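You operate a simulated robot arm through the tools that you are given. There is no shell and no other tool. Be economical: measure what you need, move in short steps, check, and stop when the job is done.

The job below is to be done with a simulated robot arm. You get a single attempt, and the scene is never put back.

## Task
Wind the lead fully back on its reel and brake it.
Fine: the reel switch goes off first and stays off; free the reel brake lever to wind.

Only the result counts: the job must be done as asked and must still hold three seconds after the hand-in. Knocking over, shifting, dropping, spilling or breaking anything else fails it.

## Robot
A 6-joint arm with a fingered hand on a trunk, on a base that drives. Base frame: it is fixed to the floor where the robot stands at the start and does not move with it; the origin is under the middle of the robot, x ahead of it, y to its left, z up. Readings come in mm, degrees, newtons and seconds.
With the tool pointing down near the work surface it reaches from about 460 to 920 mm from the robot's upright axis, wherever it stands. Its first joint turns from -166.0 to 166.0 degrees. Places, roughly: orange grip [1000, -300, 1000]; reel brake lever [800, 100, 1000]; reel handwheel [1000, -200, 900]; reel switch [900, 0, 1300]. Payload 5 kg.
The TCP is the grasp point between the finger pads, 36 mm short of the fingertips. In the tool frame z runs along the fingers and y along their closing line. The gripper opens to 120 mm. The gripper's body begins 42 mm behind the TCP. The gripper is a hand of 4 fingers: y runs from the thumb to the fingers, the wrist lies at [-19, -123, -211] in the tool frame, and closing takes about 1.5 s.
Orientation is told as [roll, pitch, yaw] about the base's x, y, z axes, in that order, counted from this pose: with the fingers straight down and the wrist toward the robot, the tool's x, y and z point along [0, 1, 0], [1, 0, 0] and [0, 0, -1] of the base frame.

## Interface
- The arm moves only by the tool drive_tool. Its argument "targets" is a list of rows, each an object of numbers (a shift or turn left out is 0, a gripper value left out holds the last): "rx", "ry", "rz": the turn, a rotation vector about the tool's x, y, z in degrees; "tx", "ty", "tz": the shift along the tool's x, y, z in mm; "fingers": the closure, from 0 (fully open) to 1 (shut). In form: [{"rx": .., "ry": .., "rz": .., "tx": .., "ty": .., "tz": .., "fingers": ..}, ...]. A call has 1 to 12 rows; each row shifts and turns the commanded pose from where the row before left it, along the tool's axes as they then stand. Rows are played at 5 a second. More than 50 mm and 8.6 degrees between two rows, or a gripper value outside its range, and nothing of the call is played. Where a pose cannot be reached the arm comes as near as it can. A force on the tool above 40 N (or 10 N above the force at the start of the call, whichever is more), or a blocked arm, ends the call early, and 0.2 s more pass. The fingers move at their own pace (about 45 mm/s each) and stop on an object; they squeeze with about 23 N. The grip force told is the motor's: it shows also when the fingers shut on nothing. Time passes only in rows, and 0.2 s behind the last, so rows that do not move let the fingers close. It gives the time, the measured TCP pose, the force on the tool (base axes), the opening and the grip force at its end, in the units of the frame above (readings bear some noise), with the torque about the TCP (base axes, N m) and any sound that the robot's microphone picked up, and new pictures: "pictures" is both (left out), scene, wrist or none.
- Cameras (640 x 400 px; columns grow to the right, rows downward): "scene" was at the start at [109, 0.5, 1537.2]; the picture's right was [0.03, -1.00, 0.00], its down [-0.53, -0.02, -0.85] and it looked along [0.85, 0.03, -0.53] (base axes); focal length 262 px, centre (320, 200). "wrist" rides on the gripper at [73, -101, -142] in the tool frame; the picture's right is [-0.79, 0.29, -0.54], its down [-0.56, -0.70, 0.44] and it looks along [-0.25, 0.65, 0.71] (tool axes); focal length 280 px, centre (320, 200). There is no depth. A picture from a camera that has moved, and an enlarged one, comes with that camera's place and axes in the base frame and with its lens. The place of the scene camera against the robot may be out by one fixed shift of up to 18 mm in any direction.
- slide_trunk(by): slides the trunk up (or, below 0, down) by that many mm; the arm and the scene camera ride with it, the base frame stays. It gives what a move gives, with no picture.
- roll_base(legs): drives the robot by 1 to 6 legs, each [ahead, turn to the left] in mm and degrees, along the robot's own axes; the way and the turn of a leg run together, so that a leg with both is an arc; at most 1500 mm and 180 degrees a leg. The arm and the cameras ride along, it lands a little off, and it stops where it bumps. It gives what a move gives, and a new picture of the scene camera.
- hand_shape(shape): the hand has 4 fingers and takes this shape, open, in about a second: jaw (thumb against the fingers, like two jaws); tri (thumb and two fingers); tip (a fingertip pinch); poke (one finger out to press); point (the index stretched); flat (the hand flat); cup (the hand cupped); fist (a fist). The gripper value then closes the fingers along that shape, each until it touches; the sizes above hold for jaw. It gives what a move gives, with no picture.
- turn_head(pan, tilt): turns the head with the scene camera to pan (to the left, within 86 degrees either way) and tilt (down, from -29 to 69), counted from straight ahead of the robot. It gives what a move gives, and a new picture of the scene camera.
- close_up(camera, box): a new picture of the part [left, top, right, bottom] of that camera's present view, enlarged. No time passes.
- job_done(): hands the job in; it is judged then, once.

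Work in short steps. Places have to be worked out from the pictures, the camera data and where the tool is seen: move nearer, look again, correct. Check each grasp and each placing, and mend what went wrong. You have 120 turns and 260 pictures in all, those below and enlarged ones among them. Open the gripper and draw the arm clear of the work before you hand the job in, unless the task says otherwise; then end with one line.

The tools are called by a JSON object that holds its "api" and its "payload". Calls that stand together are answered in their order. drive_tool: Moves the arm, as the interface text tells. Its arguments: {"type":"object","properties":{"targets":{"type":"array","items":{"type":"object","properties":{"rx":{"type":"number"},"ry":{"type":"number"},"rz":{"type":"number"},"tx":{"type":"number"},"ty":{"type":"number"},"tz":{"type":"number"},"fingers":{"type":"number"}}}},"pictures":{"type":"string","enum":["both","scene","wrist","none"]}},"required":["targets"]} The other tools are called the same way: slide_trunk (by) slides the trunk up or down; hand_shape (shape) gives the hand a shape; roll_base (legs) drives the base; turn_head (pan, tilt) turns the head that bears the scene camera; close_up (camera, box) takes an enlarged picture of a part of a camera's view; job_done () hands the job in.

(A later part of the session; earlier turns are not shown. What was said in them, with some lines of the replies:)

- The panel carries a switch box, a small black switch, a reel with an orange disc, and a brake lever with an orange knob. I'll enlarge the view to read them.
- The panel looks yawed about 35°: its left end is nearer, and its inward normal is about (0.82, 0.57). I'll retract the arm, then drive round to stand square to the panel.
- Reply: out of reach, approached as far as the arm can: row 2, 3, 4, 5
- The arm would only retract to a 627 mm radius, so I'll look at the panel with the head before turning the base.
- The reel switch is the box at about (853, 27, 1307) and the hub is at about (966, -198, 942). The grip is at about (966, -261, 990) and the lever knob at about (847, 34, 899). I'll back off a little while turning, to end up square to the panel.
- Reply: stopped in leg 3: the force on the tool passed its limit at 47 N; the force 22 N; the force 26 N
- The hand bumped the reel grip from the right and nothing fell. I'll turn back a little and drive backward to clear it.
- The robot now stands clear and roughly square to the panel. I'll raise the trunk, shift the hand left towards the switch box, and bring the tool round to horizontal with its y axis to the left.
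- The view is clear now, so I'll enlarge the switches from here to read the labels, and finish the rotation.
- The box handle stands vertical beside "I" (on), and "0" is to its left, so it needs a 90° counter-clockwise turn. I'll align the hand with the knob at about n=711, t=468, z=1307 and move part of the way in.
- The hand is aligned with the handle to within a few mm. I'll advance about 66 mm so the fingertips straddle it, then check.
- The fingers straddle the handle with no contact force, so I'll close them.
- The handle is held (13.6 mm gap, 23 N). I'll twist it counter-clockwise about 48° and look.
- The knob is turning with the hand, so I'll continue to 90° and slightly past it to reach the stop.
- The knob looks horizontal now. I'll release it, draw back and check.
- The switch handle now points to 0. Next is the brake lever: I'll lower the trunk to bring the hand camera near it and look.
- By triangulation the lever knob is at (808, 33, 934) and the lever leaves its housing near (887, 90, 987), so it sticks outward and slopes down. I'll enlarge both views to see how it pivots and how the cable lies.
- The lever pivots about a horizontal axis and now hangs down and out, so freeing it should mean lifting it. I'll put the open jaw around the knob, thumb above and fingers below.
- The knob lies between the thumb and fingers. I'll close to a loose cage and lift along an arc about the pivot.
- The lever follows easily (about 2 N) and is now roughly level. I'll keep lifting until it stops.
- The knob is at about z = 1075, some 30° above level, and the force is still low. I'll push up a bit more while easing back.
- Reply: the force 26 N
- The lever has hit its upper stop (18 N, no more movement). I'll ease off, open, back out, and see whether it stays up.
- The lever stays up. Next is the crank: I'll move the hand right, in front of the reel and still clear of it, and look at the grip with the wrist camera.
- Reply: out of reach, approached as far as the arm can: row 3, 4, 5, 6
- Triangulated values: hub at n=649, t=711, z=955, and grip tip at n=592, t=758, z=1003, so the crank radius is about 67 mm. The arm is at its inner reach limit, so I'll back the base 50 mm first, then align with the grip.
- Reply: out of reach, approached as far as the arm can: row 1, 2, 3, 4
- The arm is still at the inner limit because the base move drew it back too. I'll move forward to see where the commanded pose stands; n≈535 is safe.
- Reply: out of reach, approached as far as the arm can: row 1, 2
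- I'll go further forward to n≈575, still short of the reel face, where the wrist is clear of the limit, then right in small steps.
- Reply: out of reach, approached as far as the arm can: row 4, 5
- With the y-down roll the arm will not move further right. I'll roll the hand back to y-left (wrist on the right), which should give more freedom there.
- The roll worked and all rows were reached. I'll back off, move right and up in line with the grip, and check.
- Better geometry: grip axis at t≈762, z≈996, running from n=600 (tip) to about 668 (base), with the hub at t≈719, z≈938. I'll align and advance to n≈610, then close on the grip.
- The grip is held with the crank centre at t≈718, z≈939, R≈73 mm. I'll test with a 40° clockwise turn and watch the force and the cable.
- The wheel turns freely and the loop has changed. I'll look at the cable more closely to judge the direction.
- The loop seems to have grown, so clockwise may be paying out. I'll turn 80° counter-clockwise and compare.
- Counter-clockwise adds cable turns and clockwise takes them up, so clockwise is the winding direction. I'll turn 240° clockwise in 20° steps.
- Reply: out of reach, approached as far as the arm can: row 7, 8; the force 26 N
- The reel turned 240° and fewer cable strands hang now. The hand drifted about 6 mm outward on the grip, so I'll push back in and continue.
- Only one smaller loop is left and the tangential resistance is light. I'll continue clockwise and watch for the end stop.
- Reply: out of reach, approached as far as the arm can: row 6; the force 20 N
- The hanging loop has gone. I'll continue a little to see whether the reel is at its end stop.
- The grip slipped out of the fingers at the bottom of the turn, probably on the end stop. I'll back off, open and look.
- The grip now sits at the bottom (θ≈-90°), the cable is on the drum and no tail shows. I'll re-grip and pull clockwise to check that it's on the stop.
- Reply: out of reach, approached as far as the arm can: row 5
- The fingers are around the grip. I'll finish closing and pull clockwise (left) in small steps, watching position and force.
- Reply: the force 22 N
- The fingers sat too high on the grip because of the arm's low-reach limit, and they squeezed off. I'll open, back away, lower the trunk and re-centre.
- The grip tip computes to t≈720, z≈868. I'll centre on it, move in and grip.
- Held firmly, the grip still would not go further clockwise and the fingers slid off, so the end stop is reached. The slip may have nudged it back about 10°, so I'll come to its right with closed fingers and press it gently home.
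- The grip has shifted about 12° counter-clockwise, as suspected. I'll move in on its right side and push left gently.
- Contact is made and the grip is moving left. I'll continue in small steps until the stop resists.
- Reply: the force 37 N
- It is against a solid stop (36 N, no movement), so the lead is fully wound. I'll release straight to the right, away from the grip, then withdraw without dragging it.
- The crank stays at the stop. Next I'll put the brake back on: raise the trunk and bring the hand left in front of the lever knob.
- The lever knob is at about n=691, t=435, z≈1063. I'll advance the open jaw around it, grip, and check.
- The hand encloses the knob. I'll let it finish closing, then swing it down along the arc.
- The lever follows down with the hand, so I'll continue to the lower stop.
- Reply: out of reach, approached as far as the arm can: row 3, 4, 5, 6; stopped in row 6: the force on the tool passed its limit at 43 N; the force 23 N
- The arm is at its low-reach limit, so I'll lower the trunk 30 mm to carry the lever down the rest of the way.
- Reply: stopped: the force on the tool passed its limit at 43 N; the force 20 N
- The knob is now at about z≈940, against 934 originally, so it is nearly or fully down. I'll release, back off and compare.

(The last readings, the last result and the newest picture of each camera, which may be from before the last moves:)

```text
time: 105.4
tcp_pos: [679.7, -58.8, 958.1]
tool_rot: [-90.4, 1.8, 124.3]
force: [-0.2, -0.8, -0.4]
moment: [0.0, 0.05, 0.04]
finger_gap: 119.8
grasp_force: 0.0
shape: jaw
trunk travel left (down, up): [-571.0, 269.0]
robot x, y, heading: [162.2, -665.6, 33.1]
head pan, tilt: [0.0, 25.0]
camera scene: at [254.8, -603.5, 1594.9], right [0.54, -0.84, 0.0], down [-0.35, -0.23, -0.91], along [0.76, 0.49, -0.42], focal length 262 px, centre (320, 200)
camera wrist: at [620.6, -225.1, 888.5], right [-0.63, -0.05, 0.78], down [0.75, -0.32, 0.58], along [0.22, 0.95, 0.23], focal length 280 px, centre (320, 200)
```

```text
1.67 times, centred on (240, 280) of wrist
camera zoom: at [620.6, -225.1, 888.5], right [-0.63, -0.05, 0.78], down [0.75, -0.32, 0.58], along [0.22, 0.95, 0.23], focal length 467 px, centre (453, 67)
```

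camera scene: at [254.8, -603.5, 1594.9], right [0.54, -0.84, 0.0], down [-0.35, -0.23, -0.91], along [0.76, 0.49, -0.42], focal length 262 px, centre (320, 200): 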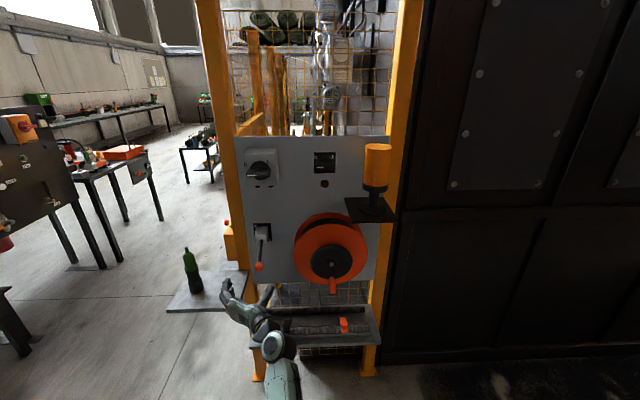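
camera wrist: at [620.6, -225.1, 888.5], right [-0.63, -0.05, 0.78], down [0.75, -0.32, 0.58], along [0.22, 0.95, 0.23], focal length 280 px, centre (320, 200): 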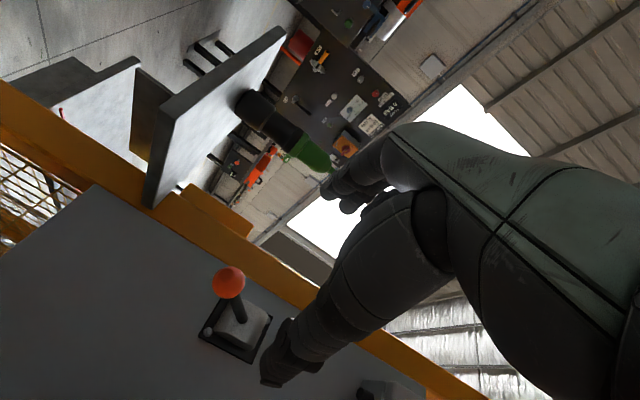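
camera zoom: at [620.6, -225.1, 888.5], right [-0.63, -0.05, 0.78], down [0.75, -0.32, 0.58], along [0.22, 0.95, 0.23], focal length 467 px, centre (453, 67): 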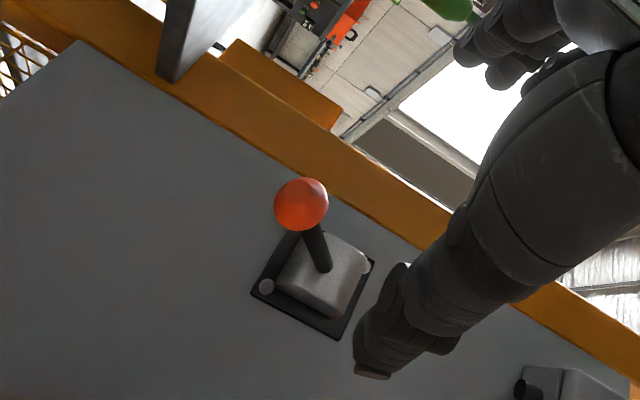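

The lever is down and matches its original position. To be sure it's against the stop, I'll press on the knob lightly from above with the closed hand.

{"api": "drive_tool", "payload": {"targets": [{"tx": -35, "fingers": 1}, {"tx": -35}, {}, {}, {}, {}, {"tz": 40, "ty": 8}, {"tz": 40}, {"tz": 40}, {"tz": 25}], "pictures": "none"}}

{"api": "drive_tool", "payload": {"targets": [{"tx": 10}, {"tx": 10}, {"tx": 10}, {}]}}

{"api": "close_up", "payload": {"camera": "scene", "box": [200, 190, 310, 280]}}

```text
time: 107.6
tcp_pos: [794.5, 31.5, 1026.9]
tool_rot: [-90.1, 1.8, 124.5]
force: [0.2, -0.3, -0.7]
moment: [-0.03, -0.02, -0.03]
finger_gap: 0.0
grasp_force: 23.3
shape: jaw
trunk travel left (down, up): [-571.0, 269.0]
robot x, y, heading: [164.1, -668.7, 33.1]
head pan, tilt: [0.0, 25.0]
```

```text
time: 108.6
tcp_pos: [794.9, 30.7, 997.1]
tool_rot: [-90.2, 1.8, 124.4]
force: [-0.2, -0.2, -0.4]
moment: [0.02, 0.02, -0.01]
finger_gap: 0.0
grasp_force: 22.7
shape: jaw
trunk travel left (down, up): [-571.0, 269.0]
robot x, y, heading: [164.6, -668.2, 33.0]
head pan, tilt: [0.0, 25.0]
camera scene: at [255.8, -602.6, 1594.7], right [0.54, -0.84, 0.0], down [-0.35, -0.23, -0.91], along [0.76, 0.49, -0.42], focal length 262 px, centre (320, 200)
camera wrist: at [736.0, -135.1, 927.5], right [-0.63, -0.05, 0.78], down [0.75, -0.31, 0.58], along [0.22, 0.95, 0.23], focal length 280 px, centre (320, 200)
```

scene: 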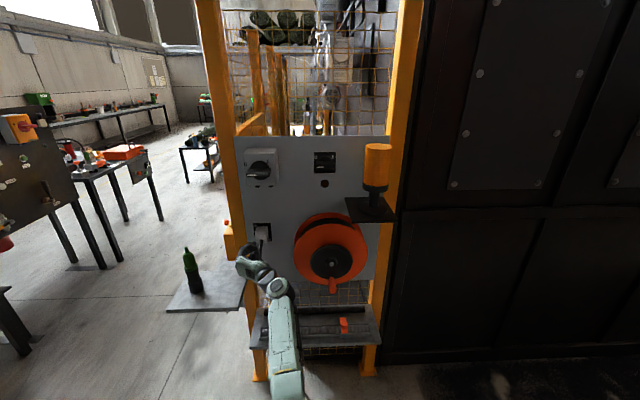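
wrist: 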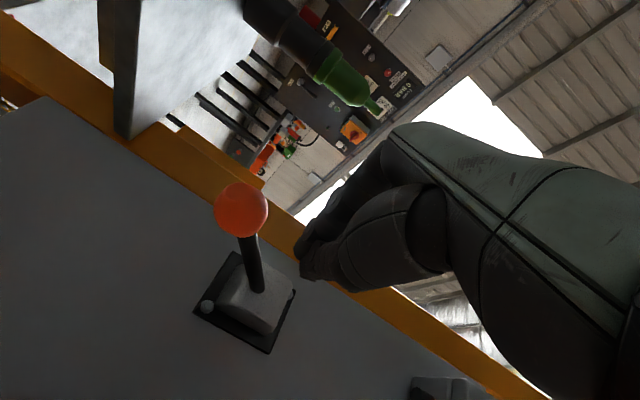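

```text
4.44 times, centred on (255, 235) of scene
camera zoom: at [255.8, -602.6, 1594.7], right [0.54, -0.84, 0.0], down [-0.35, -0.23, -0.91], along [0.76, 0.49, -0.42], focal length 1163 px, centre (609, 44)
```

zoom: 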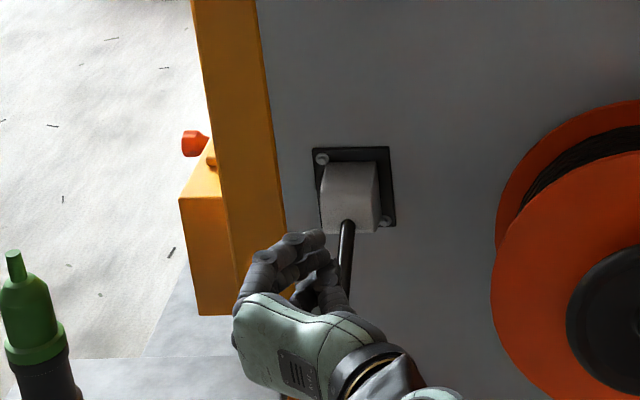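

The hand is above the knob and not touching yet. I'll press down with the trunk.

{"api": "slide_trunk", "payload": {"by": -25}}

{"api": "slide_trunk", "payload": {"by": -15}}

{"api": "close_up", "payload": {"camera": "scene", "box": [200, 190, 310, 280]}}

{"api": "close_up", "payload": {"camera": "wrist", "box": [120, 120, 400, 400]}}

```text
time: 109.3
tcp_pos: [795.7, 30.5, 972.2]
tool_rot: [-90.2, 1.7, 124.5]
force: [0.7, -1.4, 0.8]
moment: [0.01, 0.01, -0.02]
finger_gap: 0.2
grasp_force: 23.6
shape: jaw
trunk travel left (down, up): [-546.0, 294.0]
robot x, y, heading: [164.9, -669.3, 33.1]
head pan, tilt: [0.0, 25.0]
```

```text
time: 110.0
tcp_pos: [794.3, 32.0, 959.0]
tool_rot: [-90.3, 1.8, 124.5]
force: [-0.8, 1.6, 7.2]
moment: [0.11, -0.05, 0.07]
finger_gap: 0.4
grasp_force: 23.0
shape: jaw
trunk travel left (down, up): [-531.0, 309.0]
robot x, y, heading: [164.6, -668.7, 32.9]
head pan, tilt: [0.0, 25.0]
```

```text
4.44 times, centred on (255, 235) of scene
camera zoom: at [255.1, -602.9, 1554.8], right [0.54, -0.84, 0.0], down [-0.35, -0.23, -0.91], along [0.76, 0.49, -0.42], focal length 1163 px, centre (609, 44)
```

zoom: 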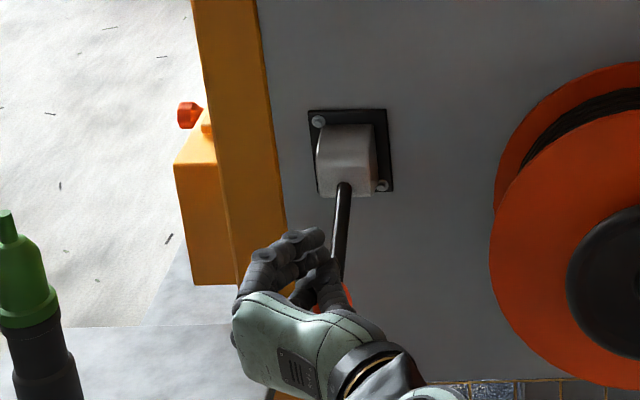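

```text
1.43 times, centred on (260, 260) of wrist
camera zoom: at [735.6, -134.6, 889.2], right [-0.63, -0.05, 0.78], down [0.75, -0.31, 0.58], along [0.22, 0.95, 0.24], focal length 401 px, centre (406, 114)
```

zoom: 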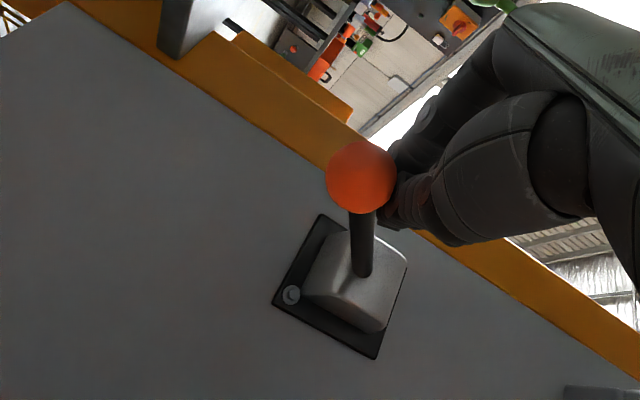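

Contact is made with 7 N of upward reaction. I'll press 12 mm further to see whether the knob gives.

{"api": "slide_trunk", "payload": {"by": -12}}

{"api": "close_up", "payload": {"camera": "wrist", "box": [120, 120, 400, 400]}}

```text
time: 110.6
tcp_pos: [794.5, 31.3, 954.6]
tool_rot: [-90.9, 1.9, 124.3]
force: [4.4, 10.6, 32.5]
moment: [0.37, -0.4, 0.12]
finger_gap: 0.1
grasp_force: 23.4
shape: jaw
trunk travel left (down, up): [-519.0, 321.0]
robot x, y, heading: [160.4, -666.6, 33.2]
head pan, tilt: [0.0, 25.0]
```

```text
1.43 times, centred on (260, 260) of wrist
camera zoom: at [735.1, -134.6, 883.7], right [-0.63, -0.06, 0.77], down [0.74, -0.32, 0.59], along [0.21, 0.95, 0.24], focal length 401 px, centre (406, 114)
```

zoom: 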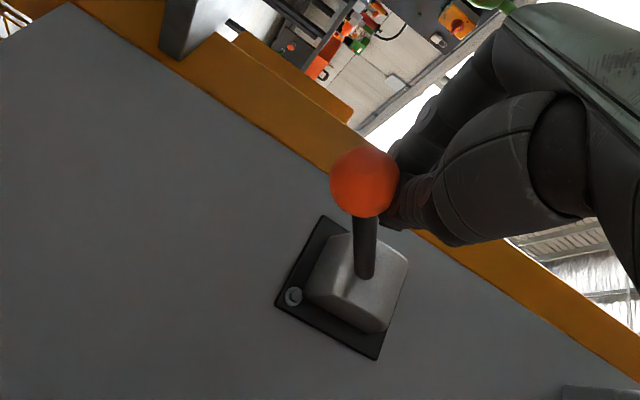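

The knob resists at 32 N, so the brake lever is at its lower stop. I'll lift off, retreat clear, open the hand and check everything.

{"api": "slide_trunk", "payload": {"by": 50}}

{"api": "drive_tool", "payload": {"targets": [{"tz": -40}, {"tz": -40}, {"tz": -40}, {"tz": -10, "fingers": 0}, {}, {}, {}, {}]}}

{"api": "close_up", "payload": {"camera": "scene", "box": [220, 130, 400, 330]}}

```text
time: 111.5
tcp_pos: [795.3, 31.3, 991.9]
tool_rot: [-90.0, 1.9, 124.3]
force: [-0.4, -0.1, -0.6]
moment: [0.0, 0.02, 0.02]
finger_gap: 0.0
grasp_force: 23.0
shape: jaw
trunk travel left (down, up): [-569.0, 271.0]
robot x, y, heading: [162.4, -666.0, 33.0]
head pan, tilt: [0.0, 25.0]
```

```text
time: 113.3
tcp_pos: [688.3, -41.9, 995.1]
tool_rot: [-90.2, 1.8, 124.4]
force: [0.0, -0.1, 0.3]
moment: [0.03, 0.0, 0.01]
finger_gap: 119.7
grasp_force: 0.2
shape: jaw
trunk travel left (down, up): [-569.0, 271.0]
robot x, y, heading: [163.9, -669.0, 33.0]
head pan, tilt: [0.0, 25.0]
camera scene: at [255.8, -602.6, 1592.7], right [0.54, -0.84, 0.0], down [-0.35, -0.23, -0.91], along [0.76, 0.49, -0.42], focal length 262 px, centre (320, 200)
camera wrist: at [629.1, -207.5, 925.6], right [-0.63, -0.05, 0.78], down [0.75, -0.31, 0.58], along [0.22, 0.95, 0.23], focal length 280 px, centre (320, 200)
```

scene: 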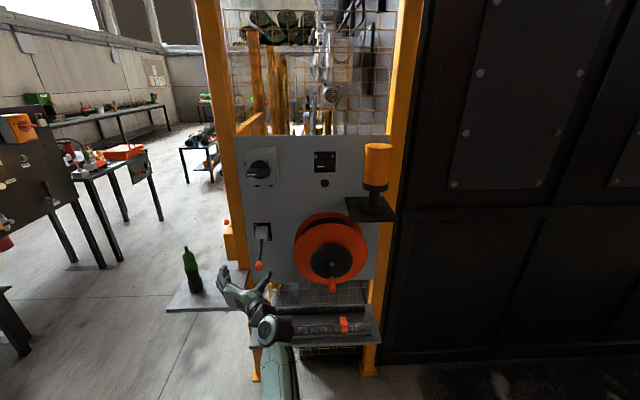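
wrist: 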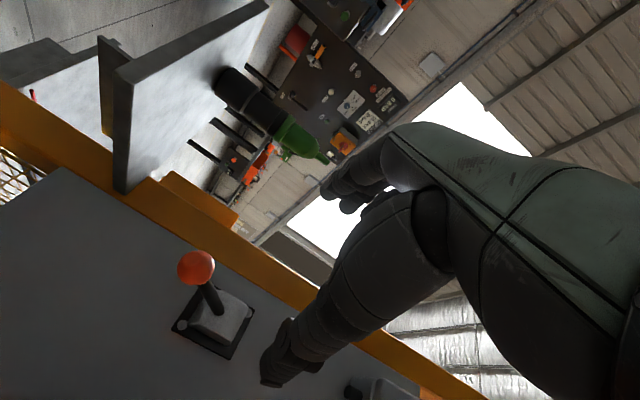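

```text
2.00 times, centred on (310, 230) of scene
camera zoom: at [255.8, -602.6, 1592.7], right [0.54, -0.84, 0.0], down [-0.35, -0.23, -0.91], along [0.76, 0.49, -0.42], focal length 523 px, centre (340, 140)
```

zoom: 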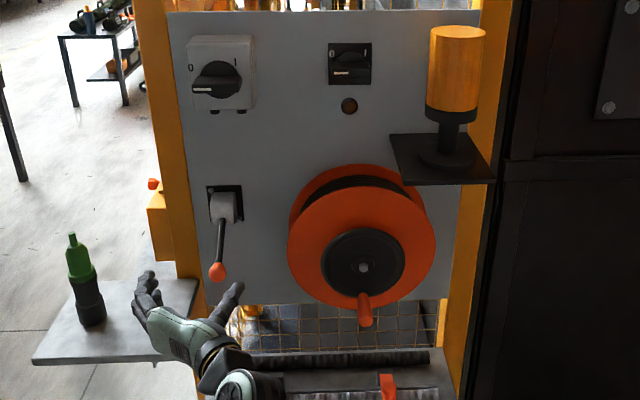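

The switch is at 0, the lead is on the drum with the crank at its end stop, the brake lever is down, and the hand is open and clear. Handing in.

{"api": "job_done", "payload": {}}

```text
The job is handed in.
```

The reel switch is off at 0, the lead is wound fully back to the reel's end stop, and the brake lever is down on its stop. On the way in, the hand bumped the reel crank once; nothing fell, shifted or broke that I could see.
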